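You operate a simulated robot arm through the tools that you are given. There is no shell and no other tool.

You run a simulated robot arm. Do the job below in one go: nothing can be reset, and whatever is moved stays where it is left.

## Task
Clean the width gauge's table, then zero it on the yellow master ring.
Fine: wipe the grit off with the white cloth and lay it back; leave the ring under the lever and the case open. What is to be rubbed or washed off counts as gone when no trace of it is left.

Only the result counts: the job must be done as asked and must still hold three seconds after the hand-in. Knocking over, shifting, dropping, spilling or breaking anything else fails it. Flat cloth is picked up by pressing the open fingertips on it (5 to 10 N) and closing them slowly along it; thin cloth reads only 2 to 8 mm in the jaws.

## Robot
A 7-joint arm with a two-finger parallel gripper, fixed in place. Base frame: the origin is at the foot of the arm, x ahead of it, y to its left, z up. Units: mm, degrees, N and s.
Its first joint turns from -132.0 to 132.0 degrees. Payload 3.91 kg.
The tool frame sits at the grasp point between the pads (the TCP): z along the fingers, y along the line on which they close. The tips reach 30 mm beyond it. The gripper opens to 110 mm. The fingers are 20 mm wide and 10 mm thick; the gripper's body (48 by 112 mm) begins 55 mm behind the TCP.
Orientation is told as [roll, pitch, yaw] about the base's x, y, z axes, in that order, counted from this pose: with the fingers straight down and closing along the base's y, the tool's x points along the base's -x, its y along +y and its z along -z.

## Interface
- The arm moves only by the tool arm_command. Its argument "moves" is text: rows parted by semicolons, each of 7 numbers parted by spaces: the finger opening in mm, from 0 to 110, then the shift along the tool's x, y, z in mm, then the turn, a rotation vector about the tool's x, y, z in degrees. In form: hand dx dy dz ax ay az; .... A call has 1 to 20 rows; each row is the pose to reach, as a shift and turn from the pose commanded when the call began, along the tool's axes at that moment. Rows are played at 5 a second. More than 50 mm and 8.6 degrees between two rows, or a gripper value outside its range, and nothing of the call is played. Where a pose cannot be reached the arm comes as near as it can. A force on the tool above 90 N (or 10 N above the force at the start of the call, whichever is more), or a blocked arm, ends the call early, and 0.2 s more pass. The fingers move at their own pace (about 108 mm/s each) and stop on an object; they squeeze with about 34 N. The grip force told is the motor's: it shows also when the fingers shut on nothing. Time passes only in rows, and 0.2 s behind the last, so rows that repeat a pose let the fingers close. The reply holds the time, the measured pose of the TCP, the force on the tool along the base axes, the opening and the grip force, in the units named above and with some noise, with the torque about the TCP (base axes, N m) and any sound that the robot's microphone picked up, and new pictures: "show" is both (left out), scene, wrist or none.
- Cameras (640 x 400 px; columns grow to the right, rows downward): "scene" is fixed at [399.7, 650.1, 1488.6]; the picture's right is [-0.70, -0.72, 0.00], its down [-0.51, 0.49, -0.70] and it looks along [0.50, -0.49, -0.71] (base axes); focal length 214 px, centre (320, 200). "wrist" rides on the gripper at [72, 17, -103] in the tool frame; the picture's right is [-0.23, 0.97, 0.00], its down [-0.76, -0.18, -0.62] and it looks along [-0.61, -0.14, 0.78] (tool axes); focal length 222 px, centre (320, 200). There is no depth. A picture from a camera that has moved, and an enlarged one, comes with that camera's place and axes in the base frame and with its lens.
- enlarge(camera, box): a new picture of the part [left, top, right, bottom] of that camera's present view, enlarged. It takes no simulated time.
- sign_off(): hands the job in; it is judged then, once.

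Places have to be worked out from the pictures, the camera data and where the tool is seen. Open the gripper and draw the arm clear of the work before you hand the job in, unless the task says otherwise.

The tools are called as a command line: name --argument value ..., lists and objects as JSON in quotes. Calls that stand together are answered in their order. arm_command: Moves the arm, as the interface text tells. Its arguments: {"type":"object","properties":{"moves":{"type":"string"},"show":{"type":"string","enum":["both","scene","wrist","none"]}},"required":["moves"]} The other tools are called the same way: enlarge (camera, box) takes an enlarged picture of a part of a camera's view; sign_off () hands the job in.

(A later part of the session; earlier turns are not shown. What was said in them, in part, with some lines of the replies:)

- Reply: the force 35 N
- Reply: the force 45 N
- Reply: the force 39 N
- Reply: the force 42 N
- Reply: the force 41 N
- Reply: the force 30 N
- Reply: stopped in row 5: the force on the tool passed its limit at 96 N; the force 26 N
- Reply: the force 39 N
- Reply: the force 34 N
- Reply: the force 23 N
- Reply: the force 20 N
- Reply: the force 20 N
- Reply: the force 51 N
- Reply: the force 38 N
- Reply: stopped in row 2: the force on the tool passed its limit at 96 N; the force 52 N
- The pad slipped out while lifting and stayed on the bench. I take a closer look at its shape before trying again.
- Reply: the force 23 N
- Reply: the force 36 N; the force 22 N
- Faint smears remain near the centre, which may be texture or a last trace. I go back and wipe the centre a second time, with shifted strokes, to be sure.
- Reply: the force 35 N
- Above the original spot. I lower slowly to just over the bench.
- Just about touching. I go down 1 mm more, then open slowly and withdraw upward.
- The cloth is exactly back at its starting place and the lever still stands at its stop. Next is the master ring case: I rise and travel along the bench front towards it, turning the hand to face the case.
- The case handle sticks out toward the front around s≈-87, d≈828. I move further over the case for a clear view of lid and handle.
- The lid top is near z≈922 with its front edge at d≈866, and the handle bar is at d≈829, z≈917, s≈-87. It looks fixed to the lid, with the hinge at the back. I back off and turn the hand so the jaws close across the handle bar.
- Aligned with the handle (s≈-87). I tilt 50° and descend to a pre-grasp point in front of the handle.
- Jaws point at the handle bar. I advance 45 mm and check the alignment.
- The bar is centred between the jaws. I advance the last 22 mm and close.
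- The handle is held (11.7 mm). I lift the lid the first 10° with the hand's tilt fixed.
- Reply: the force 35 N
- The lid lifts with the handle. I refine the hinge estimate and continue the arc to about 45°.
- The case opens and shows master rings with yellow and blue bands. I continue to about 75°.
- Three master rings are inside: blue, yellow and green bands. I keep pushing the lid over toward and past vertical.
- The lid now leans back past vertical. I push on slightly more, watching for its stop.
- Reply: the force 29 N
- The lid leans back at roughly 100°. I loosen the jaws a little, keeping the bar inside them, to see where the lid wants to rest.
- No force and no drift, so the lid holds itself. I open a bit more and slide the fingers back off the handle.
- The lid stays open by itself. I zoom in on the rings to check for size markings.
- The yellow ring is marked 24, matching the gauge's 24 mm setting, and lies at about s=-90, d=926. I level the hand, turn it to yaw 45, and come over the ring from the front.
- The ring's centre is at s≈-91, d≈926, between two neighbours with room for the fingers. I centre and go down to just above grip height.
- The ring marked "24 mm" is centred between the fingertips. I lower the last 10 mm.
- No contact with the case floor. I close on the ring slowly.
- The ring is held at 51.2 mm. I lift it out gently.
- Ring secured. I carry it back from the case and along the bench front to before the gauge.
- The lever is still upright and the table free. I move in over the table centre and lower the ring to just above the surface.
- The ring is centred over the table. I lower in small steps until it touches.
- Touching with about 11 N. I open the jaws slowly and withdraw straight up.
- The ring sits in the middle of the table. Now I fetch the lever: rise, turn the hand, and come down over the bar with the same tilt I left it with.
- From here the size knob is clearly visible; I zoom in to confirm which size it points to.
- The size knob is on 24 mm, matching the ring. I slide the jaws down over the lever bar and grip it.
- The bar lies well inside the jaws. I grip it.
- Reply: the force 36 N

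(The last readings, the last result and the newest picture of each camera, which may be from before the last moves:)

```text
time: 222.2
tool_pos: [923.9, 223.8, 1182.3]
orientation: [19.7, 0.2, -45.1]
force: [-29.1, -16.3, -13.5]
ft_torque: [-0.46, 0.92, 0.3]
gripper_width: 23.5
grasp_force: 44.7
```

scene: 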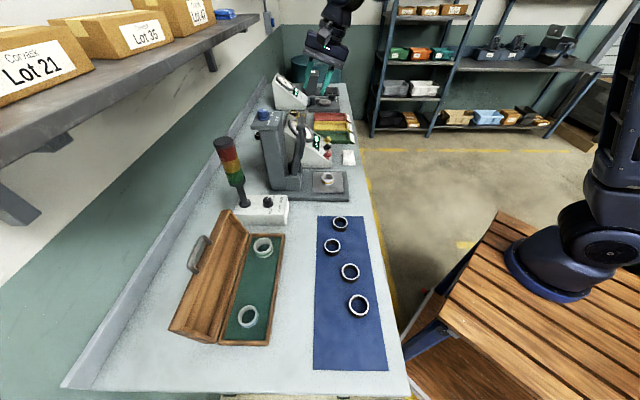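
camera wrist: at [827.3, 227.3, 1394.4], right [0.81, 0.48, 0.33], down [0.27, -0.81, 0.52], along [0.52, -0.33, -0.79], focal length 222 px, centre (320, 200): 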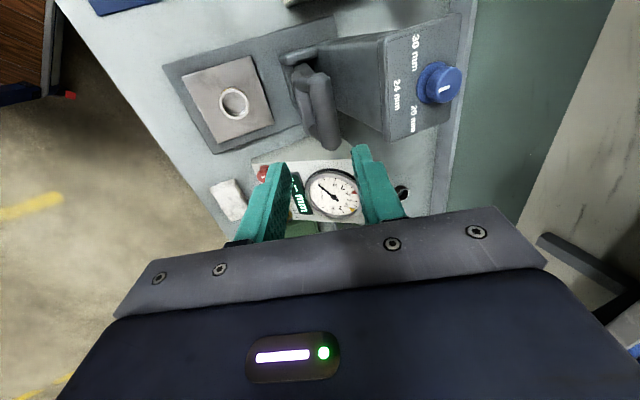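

Gripped. I lead the lever down along its arc, first part with fixed tilt.

arm_command --moves "0 0 -11 -2 0 0 0; 0 0 -20 -3 0 0 0; 0 0 -29 -3.5 0 0 0; 0 0 -38.4 -3.9 0 0 0; 0 0 -47.5 -3.5 0 0 0; 0 0 -56.7 -3.1 0 0 0; 0 0 -65.7 -2 0 0 0; 0 0 -74.8 -0.7 0 0 0; 0 0 -83.7 1.2 0 0 0; 0 0 -92.6 3.2 0 0 0; 0 0 -101.4 6 0 0 0; 0 0 -110.2 8.8 0 0 0; 0 0 -118.7 12.2 0 0 0; 0 0 -127.1 15.7 0 0 0; 0 0 -135.2 20 0 0 0; 0 0 -143.3 24.2 0 0 0; 0 0 -150.5 28.7 0 0 0; 0 0 -157.7 33.3 0 0 0; 0 0 -157.7 33.3 0 0 0" --show "scene"

enlarge --camera "scene" --box '[265, 100, 385, 200]'

```text
time: 226.2
tool_pos: [828.8, 127.8, 1097.7]
orientation: [20.0, 0.2, -45.1]
force: [-20.2, -13.1, 12.8]
ft_torque: [-0.35, 0.41, 0.24]
gripper_width: 23.6
grasp_force: 44.9
```

scene: 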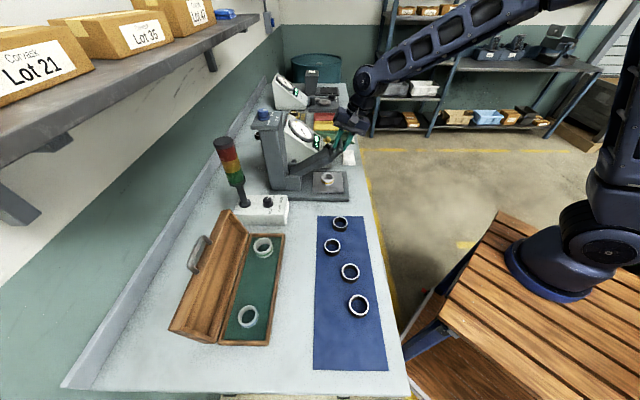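

```text
4.00 times, centred on (325, 150) of scene
camera zoom: at [399.7, 650.1, 1488.6], right [-0.7, -0.72, 0.0], down [-0.51, 0.49, -0.7], along [0.5, -0.49, -0.71], focal length 858 px, centre (300, 400)
```

zoom: 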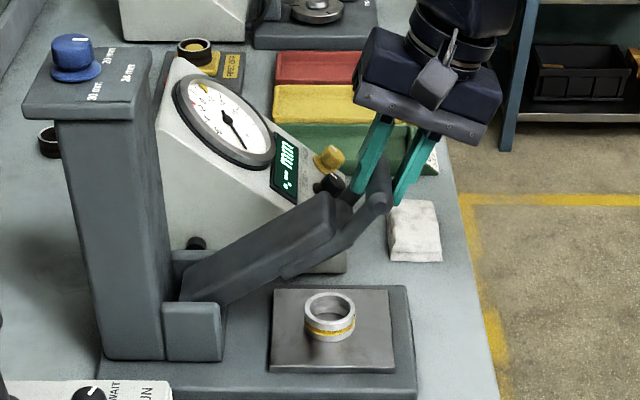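

The lever is at 40°, ring undisturbed. I continue down to about 15°, turning the hand with the lever.

arm_command --moves "0 0 -9.2 5.1 -2.5 0 0; 0 0 -17.1 10.6 -5 0 0; 0 0 -24.4 16.8 -7.5 0 0; 0 0 -31.8 23 -10 0 0; 0 0 -38.6 29.8 -12.5 0 0; 0 0 -45.4 36.7 -15 0 0; 0 0 -51.5 44.1 -17.5 0 0; 0 0 -57.7 51.5 -20 0 0; 0 0 -63.2 59.4 -22.5 0 0; 0 0 -68.7 67.3 -25 0 0; 0 0 -68.7 67.3 -25 0 0" --show "scene"

enlarge --camera "scene" --box '[265, 110, 385, 210]'

```text
time: 228.6
tool_pos: [797.8, 98.5, 1011.2]
orientation: [44.8, 0.2, -45.1]
force: [-5.3, -9.0, 0.3]
ft_torque: [-0.21, -0.13, -0.17]
gripper_width: 23.6
grasp_force: 44.9
```

scene: 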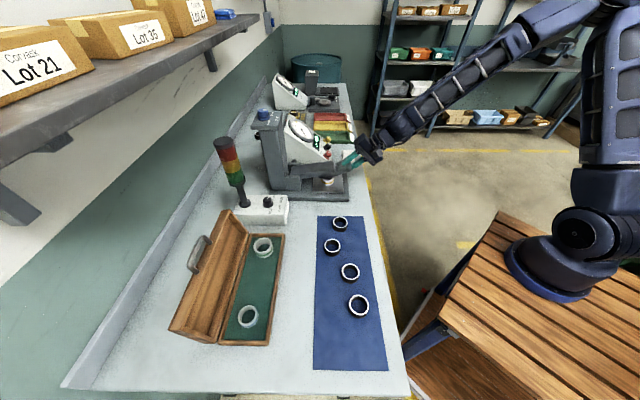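

```text
4.00 times, centred on (325, 160) of scene
camera zoom: at [399.7, 650.1, 1488.6], right [-0.7, -0.72, 0.0], down [-0.51, 0.49, -0.7], along [0.5, -0.49, -0.71], focal length 858 px, centre (300, 360)
```

zoom: 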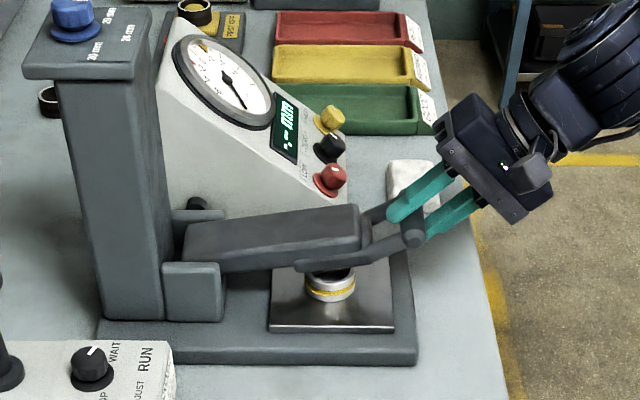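

The lever's dark anvil is now right above the ring. I zoom in to check the alignment and remaining gap.

enlarge --camera "scene" --box '[315, 165, 365, 200]'

enlarge --camera "wrist" --box '[200, 0, 440, 220]'

```text
11.43 times, centred on (340, 182) of scene
camera zoom: at [399.7, 650.1, 1488.6], right [-0.7, -0.72, 0.0], down [-0.51, 0.49, -0.7], along [0.5, -0.49, -0.71], focal length 2451 px, centre (91, 400)
```

zoom: 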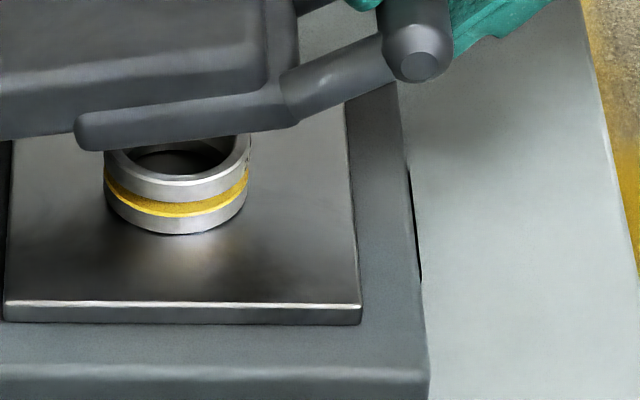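

```text
1.82 times, centred on (320, 110) of wrist
camera zoom: at [705.3, 107.2, 1096.9], right [0.65, 0.32, 0.69], down [0.14, -0.94, 0.31], along [0.75, -0.11, -0.66], focal length 404 px, centre (320, 364)
```

zoom: 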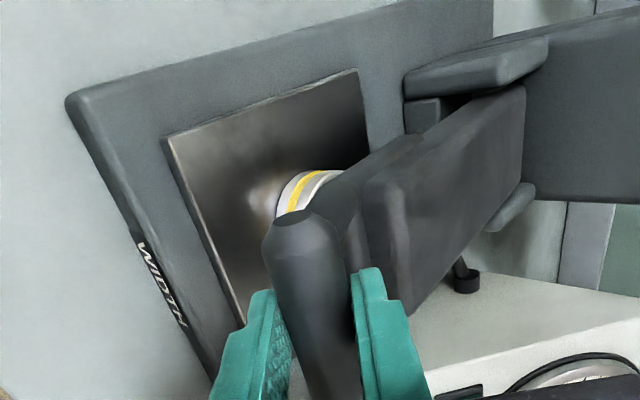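

Still a small gap above the ring. I lower another 5° slowly.

arm_command --moves "0 0 -4 2.7 -1.25 0 0; 0 0 -8.1 5.4 -2.5 0 0; 0 0 -12 8.2 -3.75 0 0; 0 0 -15.8 11.1 -5 0 0; 0 0 -15.8 11.1 -5 0 0" --show "none"

enlarge --camera "scene" --box '[285, 150, 365, 210]'

enlarge --camera "scene" --box '[285, 110, 345, 165]'

```text
time: 229.8
tool_pos: [796.2, 97.3, 992.2]
orientation: [49.9, 0.2, -45.2]
force: [-17.3, -40.9, 2.6]
ft_torque: [-0.65, 0.0, -0.04]
gripper_width: 23.8
grasp_force: 45.0
```

```text
6.67 times, centred on (325, 180) of scene
camera zoom: at [399.7, 650.1, 1488.6], right [-0.7, -0.72, 0.0], down [-0.51, 0.49, -0.7], along [0.5, -0.49, -0.71], focal length 1430 px, centre (287, 333)
```

zoom: 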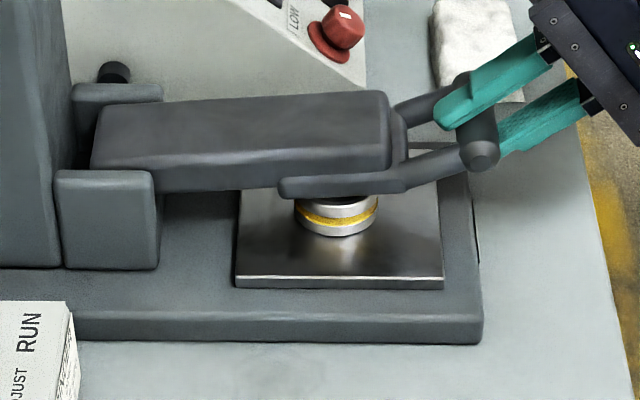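

```text
7.27 times, centred on (315, 138) of scene
camera zoom: at [399.7, 650.1, 1488.6], right [-0.7, -0.72, 0.0], down [-0.51, 0.49, -0.7], along [0.5, -0.49, -0.71], focal length 1560 px, centre (356, 654)
```

zoom: 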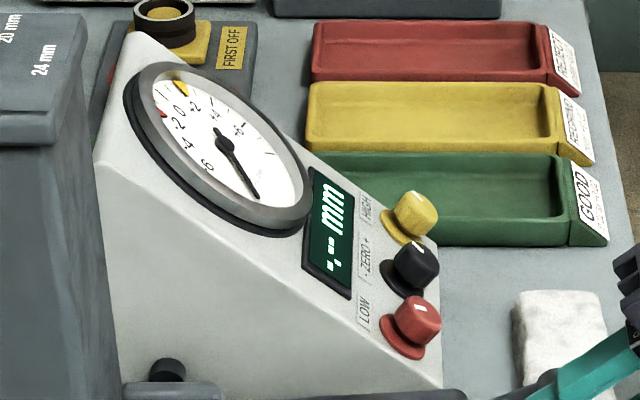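

No reading yet. I ease the sideways load (about 3 mm outward) and lower a little more.

arm_command --moves "0 0 -1.9 -2.3 0 0 0; 0 0 -5.9 0.3 -1.2 0 0; 0 0 -9.7 3.2 -2.5 0 0; 0 0 -9.7 3.2 -2.5 0 0" --show "none"

enlarge --camera "scene" --box '[285, 150, 365, 210]'

enlarge --camera "scene" --box '[285, 110, 345, 165]'

```text
time: 230.8
tool_pos: [794.9, 95.0, 982.8]
orientation: [52.3, 0.3, -44.9]
force: [33.6, 24.9, -6.3]
ft_torque: [0.11, -0.2, 0.12]
gripper_width: 23.5
grasp_force: 45.2
```

```text
6.67 times, centred on (325, 180) of scene
camera zoom: at [399.7, 650.1, 1488.6], right [-0.7, -0.72, 0.0], down [-0.51, 0.49, -0.7], along [0.5, -0.49, -0.71], focal length 1430 px, centre (287, 333)
```

zoom: 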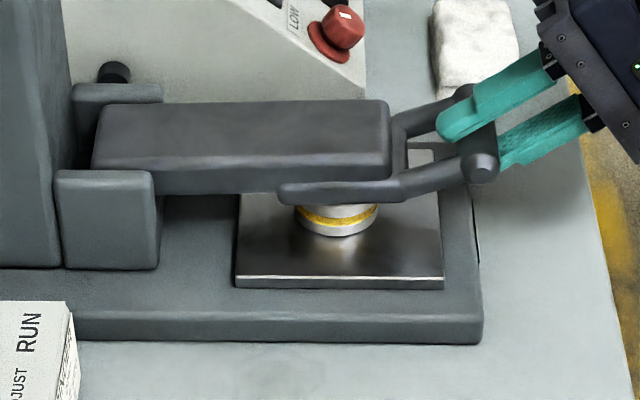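

```text
7.27 times, centred on (315, 138) of scene
camera zoom: at [399.7, 650.1, 1488.6], right [-0.7, -0.72, 0.0], down [-0.51, 0.49, -0.7], along [0.5, -0.49, -0.71], focal length 1560 px, centre (356, 654)
```

zoom: 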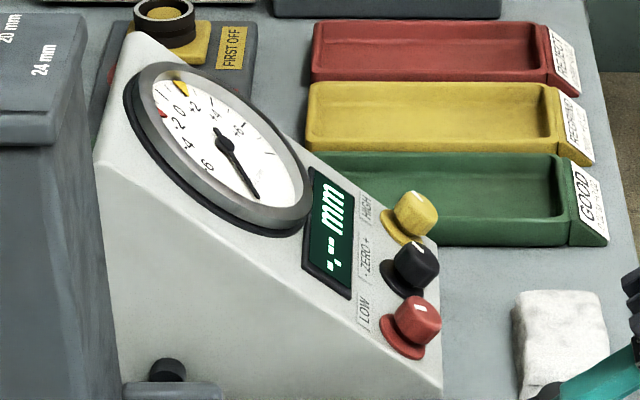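

arm_command --moves "0 0 1.2 1.6 0 0 0; 0 0 -2.8 4.3 -1.2 0 0; 0 0 -6.8 7 -2.5 0 0; 0 0 -6.8 7 -2.5 0 0" --show "none"

enlarge --camera "scene" --box '[285, 150, 365, 210]'

enlarge --camera "scene" --box '[285, 110, 345, 165]'

```text
time: 231.8
tool_pos: [793.2, 95.5, 974.2]
orientation: [54.9, 0.3, -45.0]
force: [-8.0, -5.0, 6.7]
ft_torque: [0.35, 0.38, 0.86]
gripper_width: 23.4
grasp_force: 45.0
```

```text
6.67 times, centred on (325, 180) of scene
camera zoom: at [399.7, 650.1, 1488.6], right [-0.7, -0.72, 0.0], down [-0.51, 0.49, -0.7], along [0.5, -0.49, -0.71], focal length 1430 px, centre (287, 333)
```

zoom: 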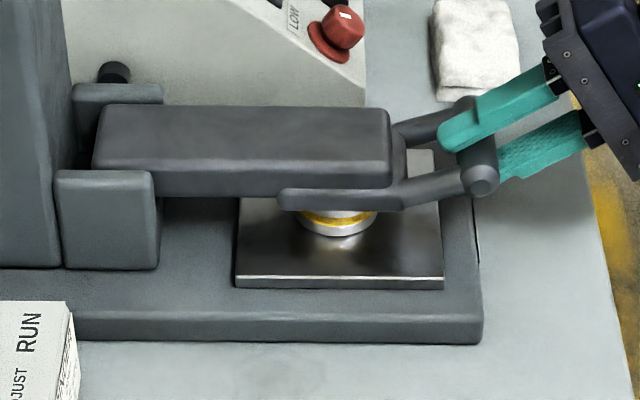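

```text
7.27 times, centred on (315, 138) of scene
camera zoom: at [399.7, 650.1, 1488.6], right [-0.7, -0.72, 0.0], down [-0.51, 0.49, -0.7], along [0.5, -0.49, -0.71], focal length 1560 px, centre (356, 654)
```

zoom: 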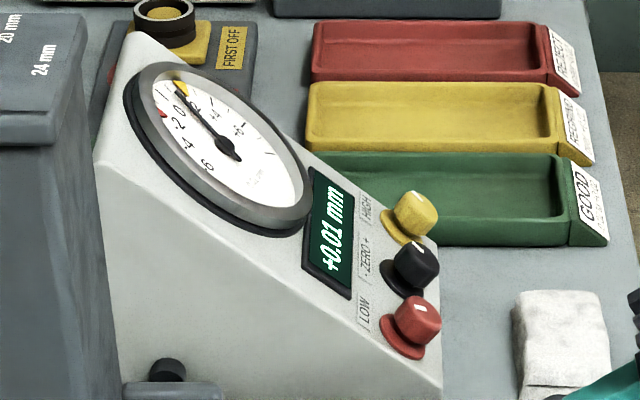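

The gauge now reads: +0.01 mm, so the lever rests on the ring. I release the bar and back straight out.

arm_command --moves "26 0 0 0 0 0 0; 32 0 0 0 0 0 0; 38 0 0 0 0 0 0; 40 0 0 0 0 0 0; 40 0 0 -10 0 0 0; 40 0 0 -25 0 0 0; 40 0 0 -45 0 0 0; 40 0 0 -75 0 0 0; 40 0 0 -110 0 0 0; 40 0 0 -110 0 0 0" --show "none"

enlarge --camera "scene" --box '[285, 150, 365, 210]'

enlarge --camera "scene" --box '[295, 115, 340, 155]'

enlarge --camera "wrist" --box '[200, 0, 520, 220]'

```text
time: 234.0
tool_pos: [730.2, 30.5, 1038.8]
orientation: [54.9, 0.2, -45.1]
force: [0.1, 0.2, -1.1]
ft_torque: [-0.02, 0.03, 0.0]
gripper_width: 40.2
grasp_force: 0.0
```

```text
6.67 times, centred on (325, 180) of scene
camera zoom: at [399.7, 650.1, 1488.6], right [-0.7, -0.72, 0.0], down [-0.51, 0.49, -0.7], along [0.5, -0.49, -0.71], focal length 1430 px, centre (287, 333)
```

zoom: 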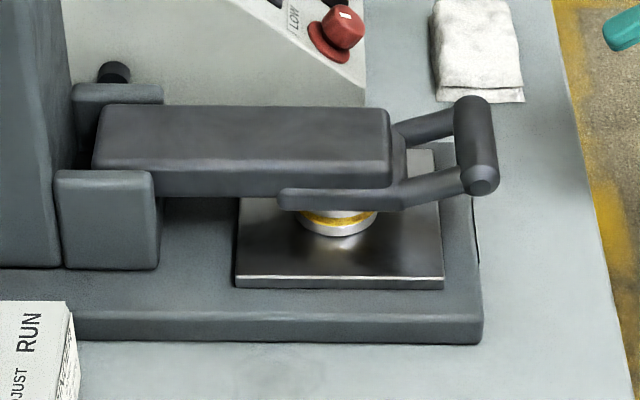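

```text
10.00 times, centred on (318, 135) of scene
camera zoom: at [399.7, 650.1, 1488.6], right [-0.7, -0.72, 0.0], down [-0.51, 0.49, -0.7], along [0.5, -0.49, -0.71], focal length 2145 px, centre (345, 850)
```

zoom: 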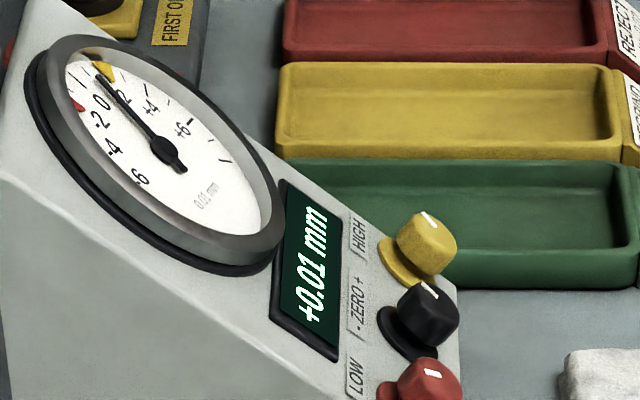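

```text
1.82 times, centred on (360, 110) of wrist
camera zoom: at [626.4, 29.4, 1112.3], right [0.56, 0.23, 0.8], down [0.11, -0.97, 0.21], along [0.82, -0.03, -0.57], focal length 404 px, centre (247, 364)
```

zoom: 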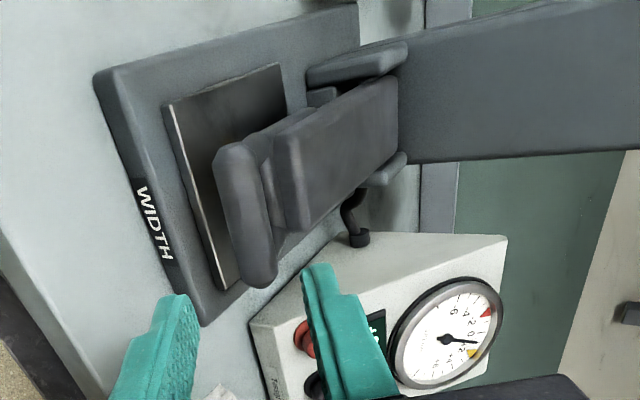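

The lever rests on the ring by itself, reading +0.01 mm. The black ZERO knob sits at about s=-710, d=716, z=954 with its axis tilted ~41° toward me. I bring the jaws to a standoff point along its axis.

arm_command --moves "44 -35 0 0 0 0 0; 44 -70 0 0 1.5 0 0; 44 -105 5 8 3.5 0 0; 44 -140 15 25 6 0 0; 44 -170 28 46 8.5 0 0; 44 -195 42 70 11 0 0; 44 -214.8 57.3 95.4 13.9 0 0; 44 -214.8 57.3 95.4 13.9 0 0"

enlarge --camera "wrist" --box '[180, 0, 480, 240]'

enlarge --camera "scene" --box '[295, 100, 375, 180]'

```text
time: 235.8
tool_pos: [958.2, -43.7, 1027.8]
orientation: [40.9, 0.3, -45.1]
force: [0.1, 0.0, 0.4]
ft_torque: [0.02, 0.03, -0.04]
gripper_width: 43.9
grasp_force: 0.1
camera wrist: at [869.9, -31.3, 1118.2], right [0.68, 0.36, 0.64], down [0.15, -0.92, 0.35], along [0.71, -0.14, -0.69], focal length 222 px, centre (320, 200)
```

scene: 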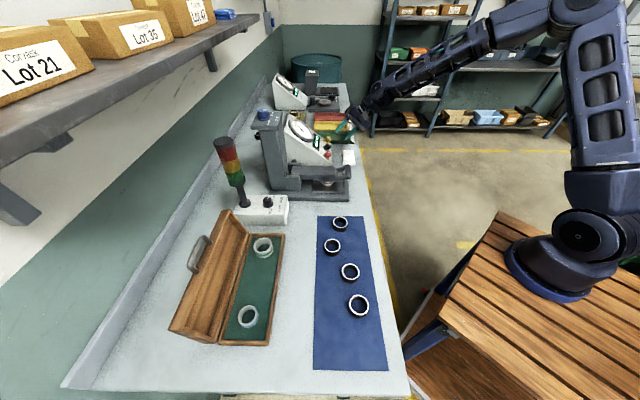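
wrist: 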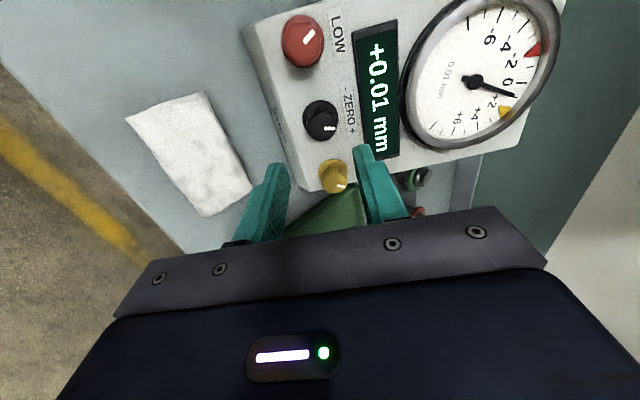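

```text
1.67 times, centred on (330, 120) of wrist
camera zoom: at [869.9, -31.3, 1118.2], right [0.68, 0.36, 0.64], down [0.15, -0.92, 0.35], along [0.71, -0.14, -0.69], focal length 370 px, centre (303, 333)
```

zoom: 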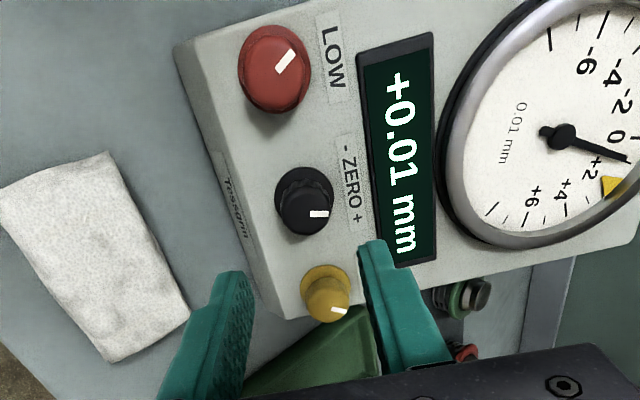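

```text
5.00 times, centred on (335, 140) of scene
camera zoom: at [399.7, 650.1, 1488.6], right [-0.7, -0.72, 0.0], down [-0.51, 0.49, -0.7], along [0.5, -0.49, -0.71], focal length 1072 px, centre (245, 500)
```

zoom: 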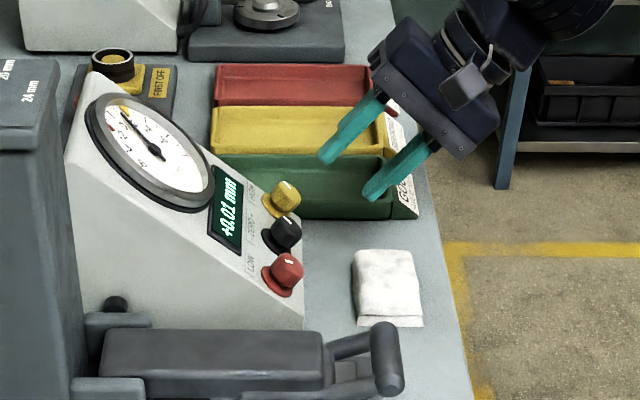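

The view along the knob's axis is excellent. I zoom on the ZERO knob for precise centring.

enlarge --camera "wrist" --box '[290, 90, 360, 150]'

enlarge --camera "wrist" --box '[400, 0, 560, 150]'

```text
6.67 times, centred on (325, 120) of wrist
camera zoom: at [869.9, -31.3, 1118.2], right [0.68, 0.36, 0.64], down [0.15, -0.92, 0.35], along [0.71, -0.14, -0.69], focal length 1481 px, centre (287, 733)
```

zoom: 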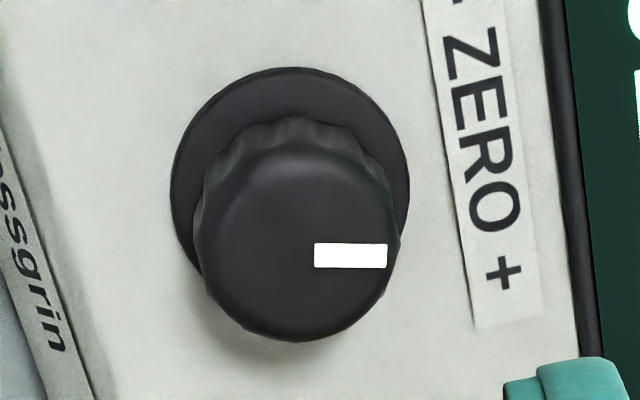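

```text
2.67 times, centred on (480, 75) of wrist
camera zoom: at [869.9, -31.3, 1118.2], right [0.68, 0.36, 0.64], down [0.15, -0.92, 0.35], along [0.71, -0.14, -0.69], focal length 592 px, centre (-107, 533)
```

zoom: 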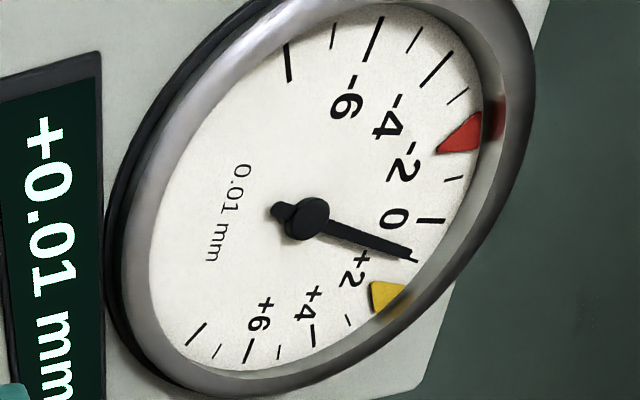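

The knob is on the tool axis within about 1 mm; its cap top is ~96 mm ahead. I advance 80 mm so the fingers straddle the cap without touching the panel.

arm_command --moves "44 0 1 25 0 0 0; 44 0 1 45 0 0 0; 44 0 1 60 0 0 0; 44 0 1 70 0 0 0; 44 0 1 76 0 0 0; 44 0 1 79 0 0 0; 44 0 1 79 0 0 0"

enlarge --camera "wrist" --box '[220, 60, 440, 240]'

enlarge --camera "scene" --box '[310, 115, 360, 165]'

```text
time: 237.4
tool_pos: [1000.0, -4.2, 968.4]
orientation: [41.1, 0.2, -45.0]
force: [0.0, -0.6, 0.0]
ft_torque: [0.0, 0.03, -0.01]
gripper_width: 43.9
grasp_force: 0.0
camera wrist: at [909.7, 7.5, 1057.9], right [0.68, 0.36, 0.64], down [0.15, -0.92, 0.35], along [0.71, -0.14, -0.69], focal length 222 px, centre (320, 200)
```

scene: 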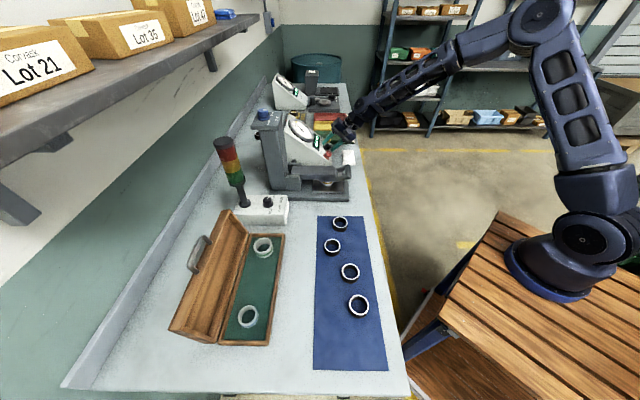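
wrist: 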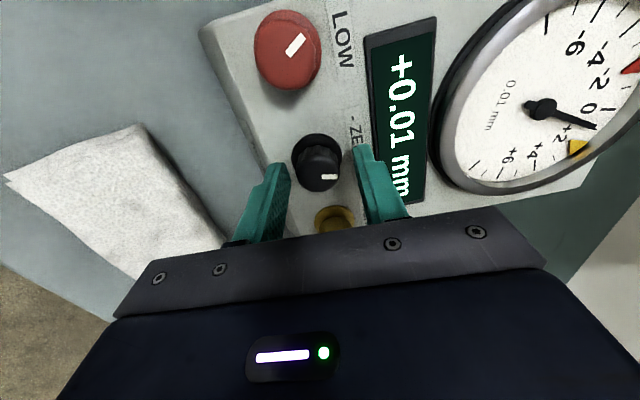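

```text
2.22 times, centred on (330, 150) of wrist
camera zoom: at [909.7, 7.5, 1057.9], right [0.68, 0.36, 0.64], down [0.15, -0.92, 0.35], along [0.71, -0.14, -0.69], focal length 494 px, centre (298, 311)
```

zoom: 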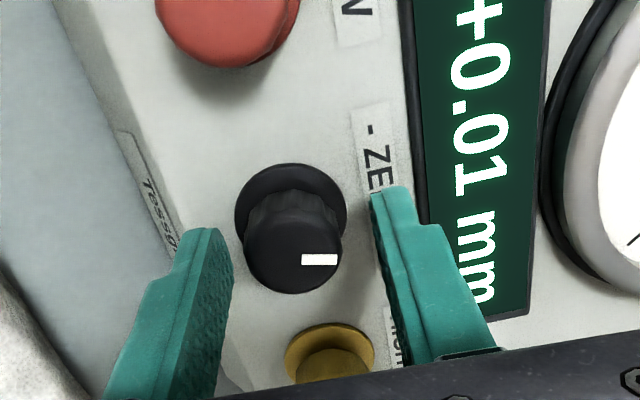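

```text
8.00 times, centred on (335, 140) of scene
camera zoom: at [399.7, 650.1, 1488.6], right [-0.7, -0.72, 0.0], down [-0.51, 0.49, -0.7], along [0.5, -0.49, -0.71], focal length 1716 px, centre (200, 680)
```

zoom: 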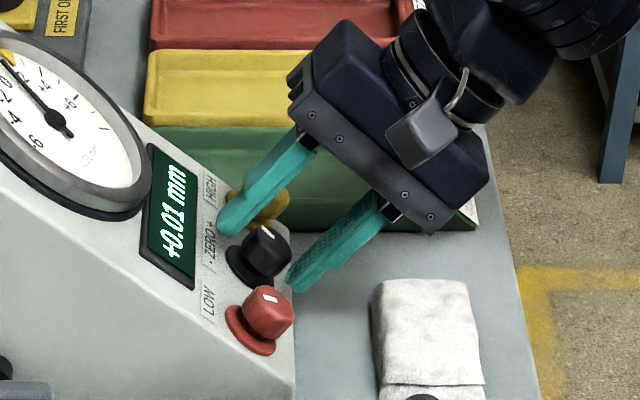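

The fingers straddle the ZERO knob cleanly. I close on it gently.

arm_command --moves "38 0 -1 0 0 0 0; 34 0 -1 0 0 0 0; 30 0 -1 0 0 0 0; 26 0 -1 0 0 0 0; 20 0 -1 0 0 0 0; 20 0 -1 0 0 0 0" --show "none"

enlarge --camera "wrist" --box '[220, 0, 640, 240]'

enlarge --camera "wrist" --box '[520, 30, 640, 180]'

```text
time: 238.8
tool_pos: [999.8, -5.0, 966.7]
orientation: [40.8, 0.3, -45.2]
force: [-7.3, -3.4, -3.8]
ft_torque: [-0.72, 0.68, -0.02]
gripper_width: 28.2
grasp_force: 44.8
```

```text
1.52 times, centred on (430, 120) of wrist
camera zoom: at [909.2, 7.3, 1056.4], right [0.68, 0.36, 0.64], down [0.15, -0.92, 0.35], along [0.71, -0.14, -0.69], focal length 338 px, centre (152, 322)
```

zoom: 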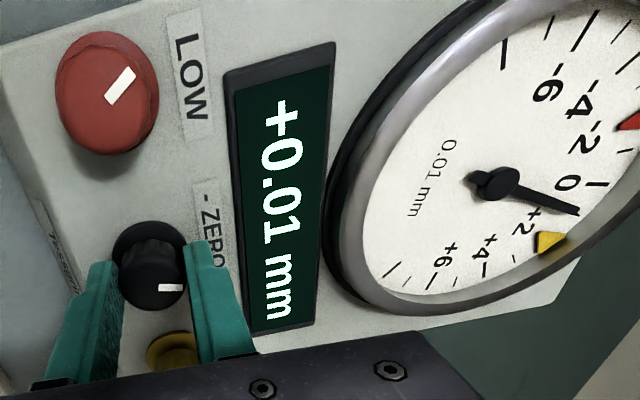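

```text
2.67 times, centred on (580, 105) of wrist
camera zoom: at [909.2, 7.3, 1056.4], right [0.68, 0.36, 0.64], down [0.15, -0.92, 0.35], along [0.71, -0.14, -0.69], focal length 592 px, centre (-373, 453)
```

zoom: 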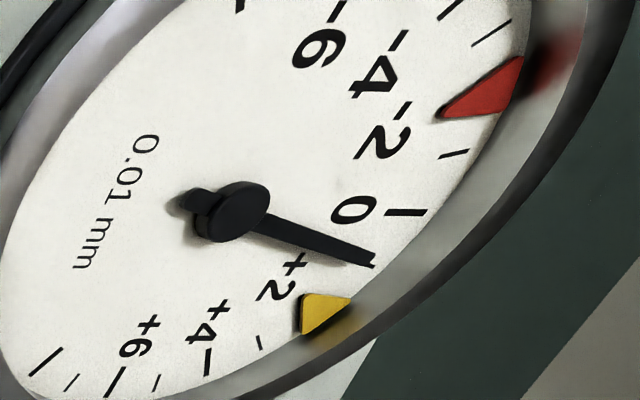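

Held at 28 mm, and the dial is in full view. I turn the knob 4° toward the "-" side and watch the needle.

arm_command --moves "20 0 -1 0 0 0 -2; 20 0 -1 0 0 0 -4; 20 0 -1 0 0 0 -4; 20 0 -1 0 0 0 -4" --show "none"

enlarge --camera "wrist" --box '[220, 0, 640, 240]'

enlarge --camera "wrist" --box '[520, 30, 640, 180]'

```text
time: 239.8
tool_pos: [997.7, -5.3, 965.9]
orientation: [40.9, -2.5, -42.1]
force: [-2.8, -3.6, -4.0]
ft_torque: [-0.66, 0.54, -0.04]
gripper_width: 28.2
grasp_force: 45.1
```

```text
1.52 times, centred on (430, 120) of wrist
camera zoom: at [905.7, 5.3, 1053.0], right [0.64, 0.41, 0.65], down [0.19, -0.9, 0.39], along [0.74, -0.12, -0.66], focal length 338 px, centre (152, 322)
```

zoom: 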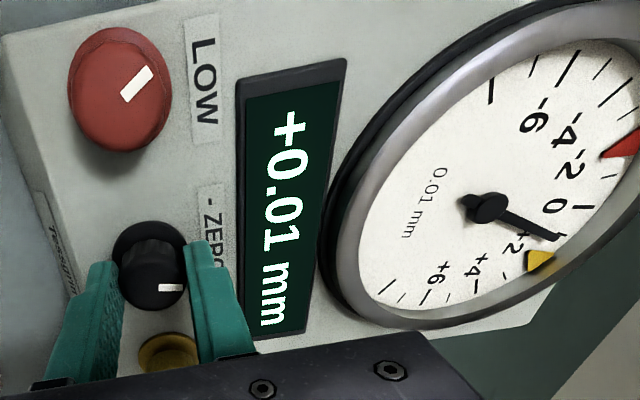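

```text
2.67 times, centred on (580, 105) of wrist
camera zoom: at [905.7, 5.3, 1053.0], right [0.64, 0.41, 0.65], down [0.19, -0.9, 0.39], along [0.74, -0.12, -0.66], focal length 592 px, centre (-373, 453)
```

zoom: 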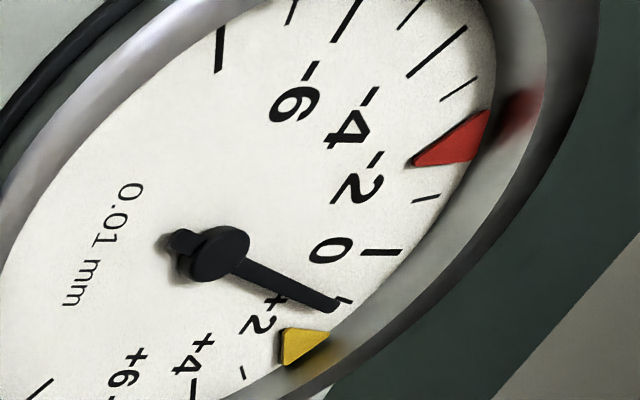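

enlarge --camera "scene" --box '[295, 117, 325, 142]'

```text
16.00 times, centred on (310, 130) of scene
camera zoom: at [399.7, 650.1, 1488.6], right [-0.7, -0.72, 0.0], down [-0.51, 0.49, -0.7], along [0.5, -0.49, -0.71], focal length 3432 px, centre (480, 1328)
```

zoom: 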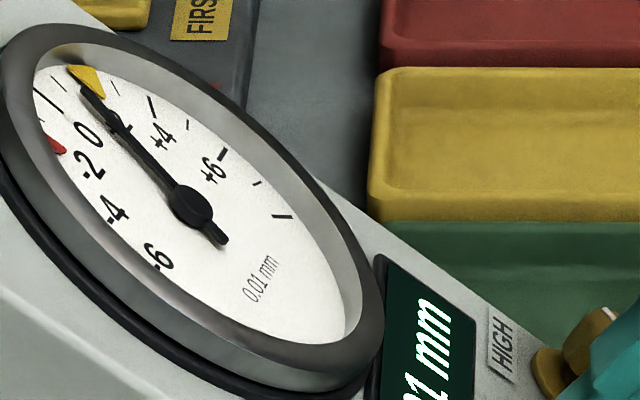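

The needle seems to have crept slightly toward plus. I turn another 8° the same way to see the trend clearly.

arm_command --moves "20 0 0 0 0 0 -3; 20 0 0 0 0 0 -6; 20 0 0 0 0 0 -8; 20 0 0 0 0 0 -8" --show "none"

enlarge --camera "scene" --box '[295, 117, 325, 142]'

enlarge --camera "wrist" --box '[220, 0, 640, 240]'

```text
time: 240.8
tool_pos: [998.3, -5.2, 966.3]
orientation: [40.4, -7.7, -36.0]
force: [11.5, 7.5, -3.2]
ft_torque: [-0.37, 0.45, 0.04]
gripper_width: 28.3
grasp_force: 44.8
```

```text
16.00 times, centred on (310, 130) of scene
camera zoom: at [399.7, 650.1, 1488.6], right [-0.7, -0.72, 0.0], down [-0.51, 0.49, -0.7], along [0.5, -0.49, -0.71], focal length 3432 px, centre (480, 1328)
```

zoom: 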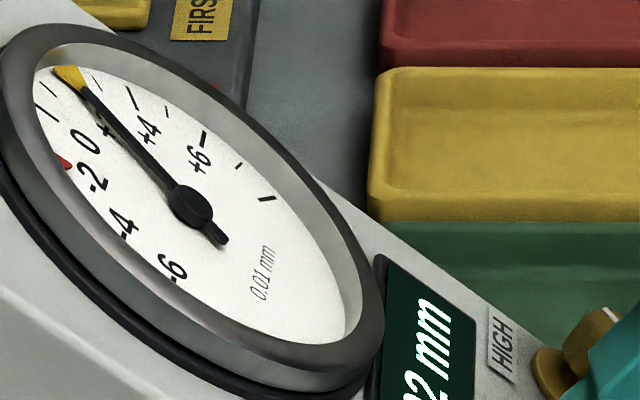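

```text
1.52 times, centred on (430, 120) of wrist
camera zoom: at [899.4, 0.3, 1046.1], right [0.55, 0.52, 0.66], down [0.26, -0.85, 0.46], along [0.8, -0.08, -0.6], focal length 338 px, centre (152, 322)
```

zoom: 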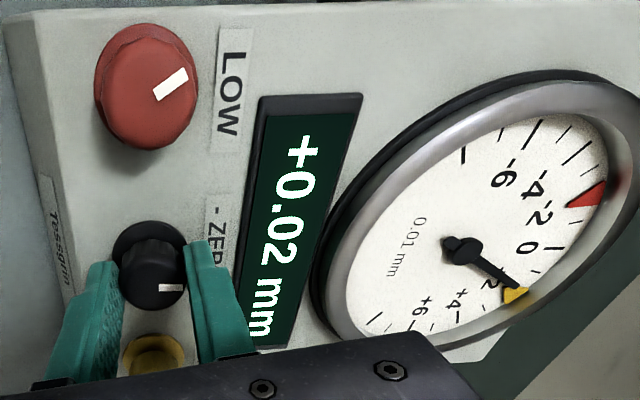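

The reading rose to +0.02, so the other direction is right: about 0.06 divisions per degree. I turn back 24° toward plus.

arm_command --moves "20 0 0 0 0 0 4; 20 0 0 0 0 0 8; 20 0 0 0 0 0 12; 20 0 0 0 0 0 16; 20 0 0 0 0 0 20; 20 0 0 0 0 0 24; 20 0 0 0 0 0 24; 20 0 0 0 0 0 24" --show "none"

enlarge --camera "scene" --box '[295, 117, 325, 142]'

enlarge --camera "wrist" --box '[220, 0, 640, 240]'

```text
time: 242.6
tool_pos: [997.9, -4.9, 967.1]
orientation: [40.4, 8.2, -54.2]
force: [21.1, 6.5, 12.3]
ft_torque: [0.14, 0.32, 0.26]
gripper_width: 28.3
grasp_force: 45.0
```

```text
16.00 times, centred on (310, 130) of scene
camera zoom: at [399.7, 650.1, 1488.6], right [-0.7, -0.72, 0.0], down [-0.51, 0.49, -0.7], along [0.5, -0.49, -0.71], focal length 3432 px, centre (480, 1328)
```

zoom: 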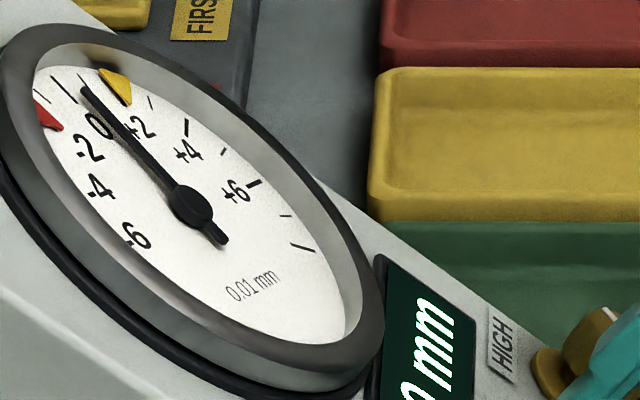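

```text
1.52 times, centred on (430, 120) of wrist
camera zoom: at [920.1, 11.6, 1066.3], right [0.79, 0.18, 0.59], down [0.03, -0.97, 0.25], along [0.62, -0.18, -0.77], focal length 338 px, centre (152, 322)
```

zoom: 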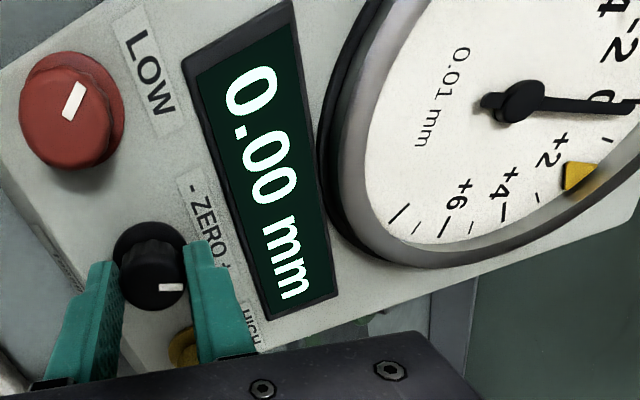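

The display reads 0.00 mm. I zoom on the needle to centre it finely on zero.

enlarge --camera "wrist" --box '[520, 0, 640, 120]'

enlarge --camera "scene" --box '[296, 118, 308, 132]'

```text
3.33 times, centred on (580, 60) of wrist
camera zoom: at [920.1, 11.6, 1066.3], right [0.79, 0.18, 0.59], down [0.03, -0.97, 0.25], along [0.62, -0.18, -0.77], focal length 740 px, centre (-547, 667)
```

zoom: 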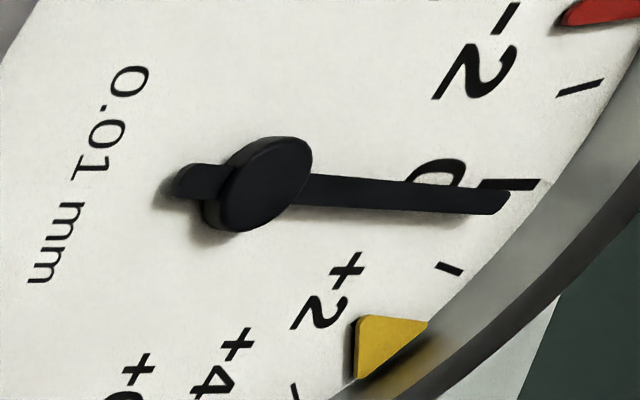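

```text
16.00 times, centred on (302, 125) of scene
camera zoom: at [399.7, 650.1, 1488.6], right [-0.7, -0.72, 0.0], down [-0.51, 0.49, -0.7], along [0.5, -0.49, -0.71], focal length 3432 px, centre (608, 1400)
```

zoom: 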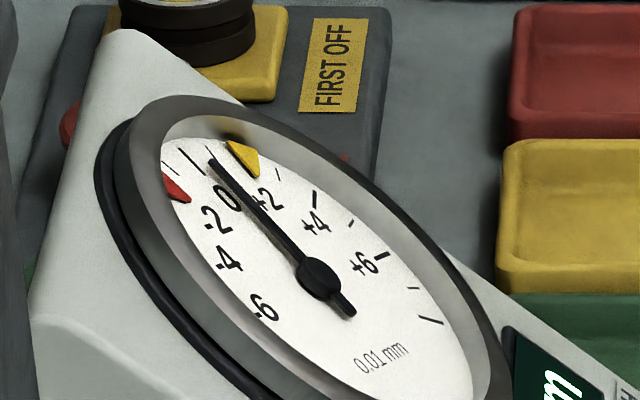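

The needle is about a quarter division on the plus side, partly parallax. I turn 4° more in the same direction.

arm_command --moves "20 0 0 0 0 0 2; 20 0 0 0 0 0 4; 20 0 0 0 0 0 4; 20 0 0 0 0 0 4" --show "none"

enlarge --camera "scene" --box '[296, 118, 308, 132]'

enlarge --camera "wrist" --box '[400, 0, 640, 180]'

```text
time: 243.6
tool_pos: [997.3, -6.0, 967.8]
orientation: [39.9, 10.5, -57.4]
force: [26.8, 8.9, 20.7]
ft_torque: [-0.19, -0.11, -0.17]
gripper_width: 28.2
grasp_force: 44.6
```

```text
16.00 times, centred on (302, 125) of scene
camera zoom: at [399.7, 650.1, 1488.6], right [-0.7, -0.72, 0.0], down [-0.51, 0.49, -0.7], along [0.5, -0.49, -0.71], focal length 3432 px, centre (608, 1400)
```

zoom: 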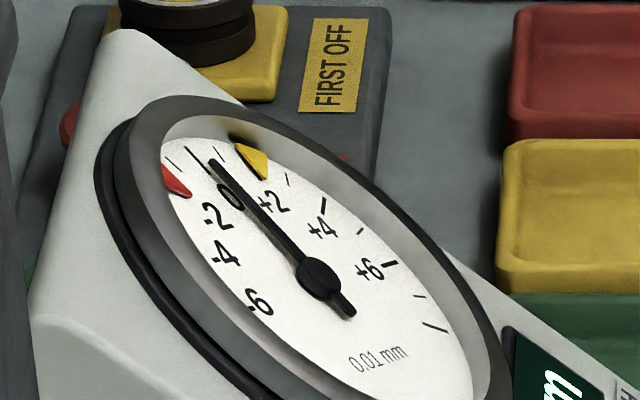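

```text
2.22 times, centred on (520, 90) of wrist
camera zoom: at [924.2, 12.4, 1069.3], right [0.81, 0.12, 0.57], down [-0.01, -0.98, 0.22], along [0.58, -0.18, -0.79], focal length 494 px, centre (-124, 444)
```

zoom: 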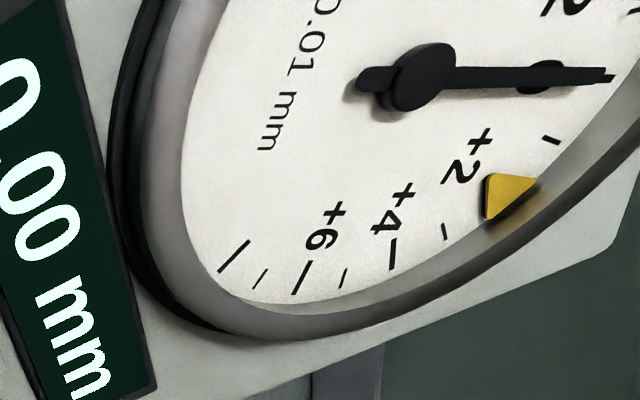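

The needle sits on zero. I release the knob carefully and back straight out, then re-read.

arm_command --moves "27 0 0 0 0 0 0; 30 0 0 0 0 0 0; 36 0 0 0 0 0 0; 44 0 0 0 0 0 0; 44 0 0 0 0 0 0; 44 0 0 -8 0 0 0; 44 0 0 -20 0 0 0; 44 0 0 -40 0 0 0; 44 0 0 -65 0 0 0; 44 0 0 -90 0 0 0; 44 0 0 -90 0 0 0"

enlarge --camera "wrist" --box '[240, 0, 600, 200]'

enlarge --camera "wrist" --box '[430, 0, 560, 120]'

enlarge --camera "scene" --box '[295, 115, 345, 165]'

```text
time: 246.0
tool_pos: [956.0, -47.1, 1033.7]
orientation: [39.8, 10.6, -57.3]
force: [0.4, 0.3, 0.8]
ft_torque: [-0.02, 0.02, -0.01]
gripper_width: 43.9
grasp_force: 0.0
camera wrist: at [882.7, -29.6, 1135.9], right [0.81, 0.12, 0.57], down [-0.01, -0.98, 0.22], along [0.58, -0.18, -0.79], focal length 222 px, centre (320, 200)
```

scene: 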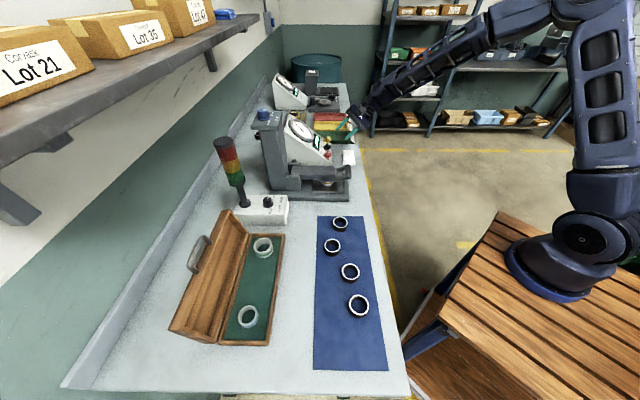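
wrist: 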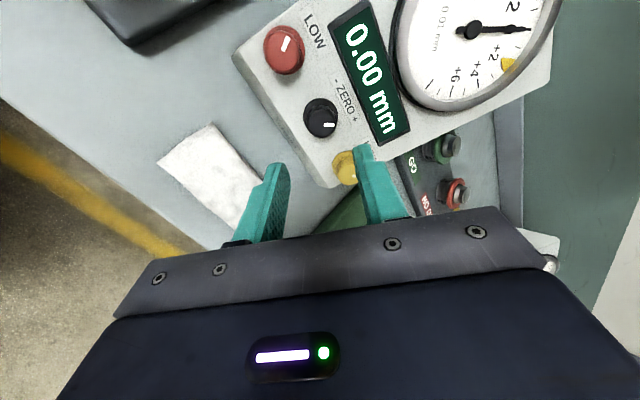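

```text
1.78 times, centred on (420, 100) of wrist
camera zoom: at [882.7, -29.6, 1135.9], right [0.81, 0.12, 0.57], down [-0.01, -0.98, 0.22], along [0.58, -0.18, -0.79], focal length 395 px, centre (142, 378)
```

zoom: 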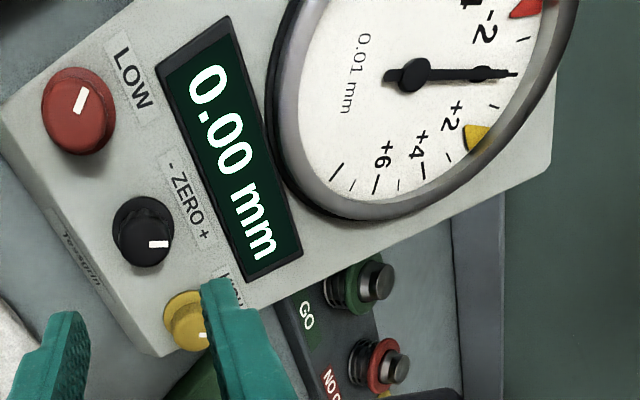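

```text
3.33 times, centred on (495, 60) of wrist
camera zoom: at [882.7, -29.6, 1135.9], right [0.81, 0.12, 0.57], down [-0.01, -0.98, 0.22], along [0.58, -0.18, -0.79], focal length 740 px, centre (-263, 667)
```

zoom: 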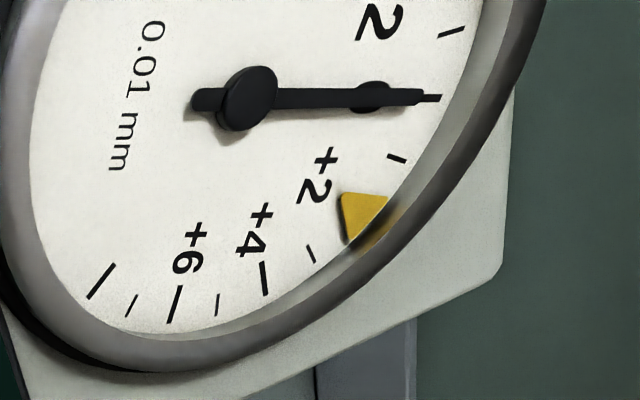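

```text
8.00 times, centred on (320, 140) of scene
camera zoom: at [399.7, 650.1, 1488.6], right [-0.7, -0.72, 0.0], down [-0.51, 0.49, -0.7], along [0.5, -0.49, -0.71], focal length 1716 px, centre (320, 680)
```

zoom: 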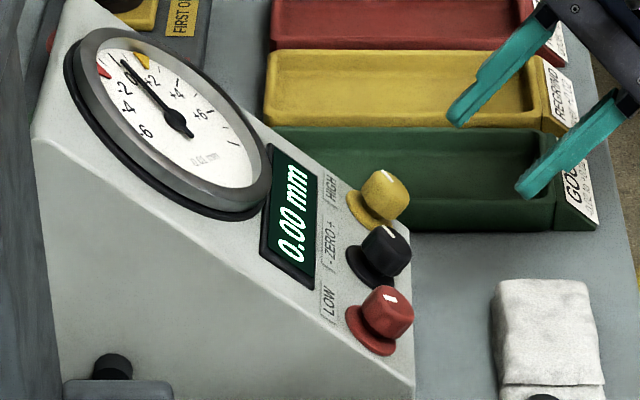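

The display and needle both read 0.00 with the hand off the knob. I draw the arm well clear and open the gripper.

arm_command --moves "60 0 0 -35 0 0 0; 80 0 0 -75 0 0 0; 80 0 0 -115 0 0 0; 80 0 0 -155 0 0 0; 80 0 0 -195 0 0 0; 80 0 0 -195 0 0 0; 80 0 0 -195 0 0 0; 80 0 0 -195 0 0 0; 80 0 0 -195 0 0 0; 80 0 0 -195 0 0 0"

enlarge --camera "scene" --box '[245, 90, 385, 210]'

enlarge --camera "scene" --box '[320, 160, 360, 200]'

enlarge --camera "scene" --box '[310, 125, 340, 155]'

```text
time: 248.2
tool_pos: [865.6, -138.9, 1181.4]
orientation: [39.8, 10.6, -57.4]
force: [0.1, -0.1, -0.2]
ft_torque: [-0.02, -0.01, 0.01]
gripper_width: 79.6
grasp_force: 0.2
camera wrist: at [792.5, -121.3, 1283.4], right [0.81, 0.12, 0.57], down [-0.01, -0.98, 0.22], along [0.58, -0.18, -0.79], focal length 222 px, centre (320, 200)
```

scene: 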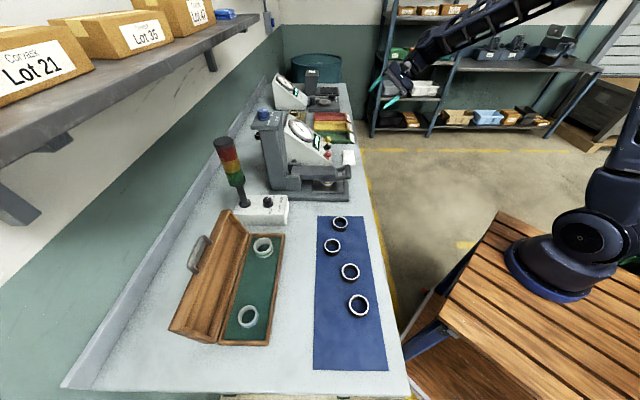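
wrist: 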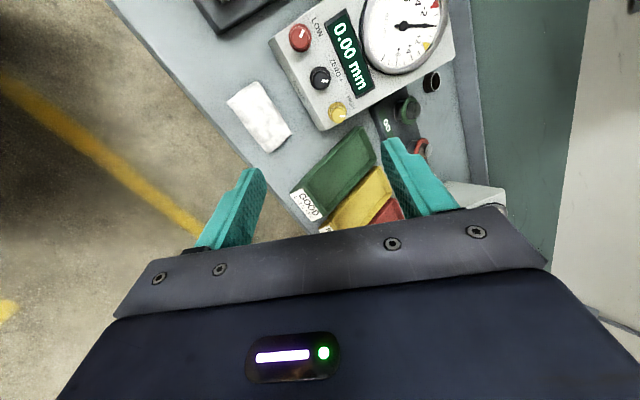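

```text
3.33 times, centred on (315, 150) of scene
camera zoom: at [399.7, 650.1, 1488.6], right [-0.7, -0.72, 0.0], down [-0.51, 0.49, -0.7], along [0.5, -0.49, -0.71], focal length 715 px, centre (337, 367)
```

zoom: 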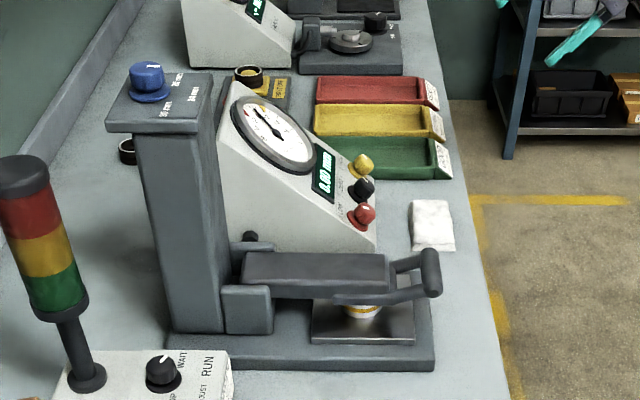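

```text
10.00 times, centred on (340, 180) of scene
camera zoom: at [399.7, 650.1, 1488.6], right [-0.7, -0.72, 0.0], down [-0.51, 0.49, -0.7], along [0.5, -0.49, -0.71], focal length 2145 px, centre (120, 400)
```

zoom: 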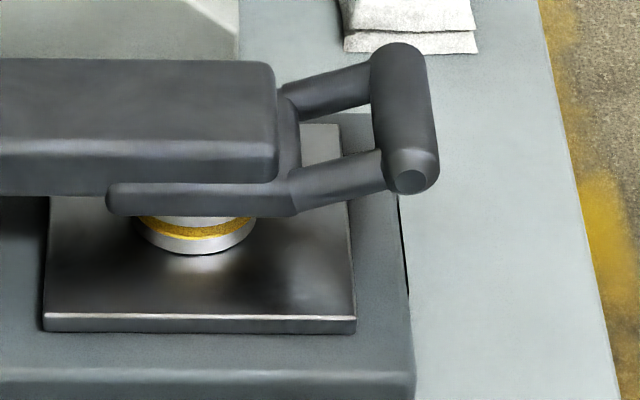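

```text
13.33 times, centred on (325, 140) of scene
camera zoom: at [399.7, 650.1, 1488.6], right [-0.7, -0.72, 0.0], down [-0.51, 0.49, -0.7], along [0.5, -0.49, -0.71], focal length 2860 px, centre (253, 1000)
```

zoom: 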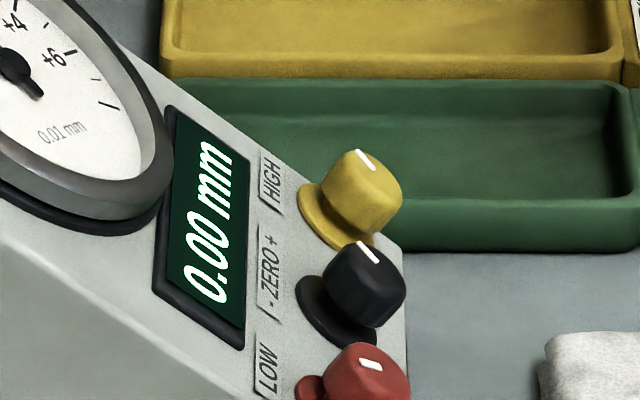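

Everything checks out. The table is clean, the cloth is back in its place, and the case is open. The yellow 24 mm ring sits under the lever with the gauge reading 0.00 mm, and the arm is clear with the gripper open, so I hand in.

sign_off

```text
The job is handed in.
```

The width gauge's table is wiped clean and the gauge is zeroed on the yellow master ring. With the arm clear, it reads 0.00 mm. I have handed the job in.

- **Table:** The grit patch is gone. A second wipe changed nothing, so I took the faint smears still visible to be the metal's own texture.
- **Cloth:** The white cloth is back where it lay at the start. It slid about 15 mm during early pick-up attempts, and I put it back by comparing pictures.
- **Master ring:** The yellow ring is marked 24 mm, which matches the gauge's size knob. It sits mid-table with the lever resting on it.
- **Zero:** It first read +0.01 mm, and I brought it to zero with the ZERO knob. I did not touch the HIGH and LOW knobs, and their marks look unchanged in the last pictures.
- **Case:** The lid is open and stays up by itself, with the blue and green rings still inside.

The lever sank back down once after I first raised it. This happened before the ring was in place, and nothing was under it.
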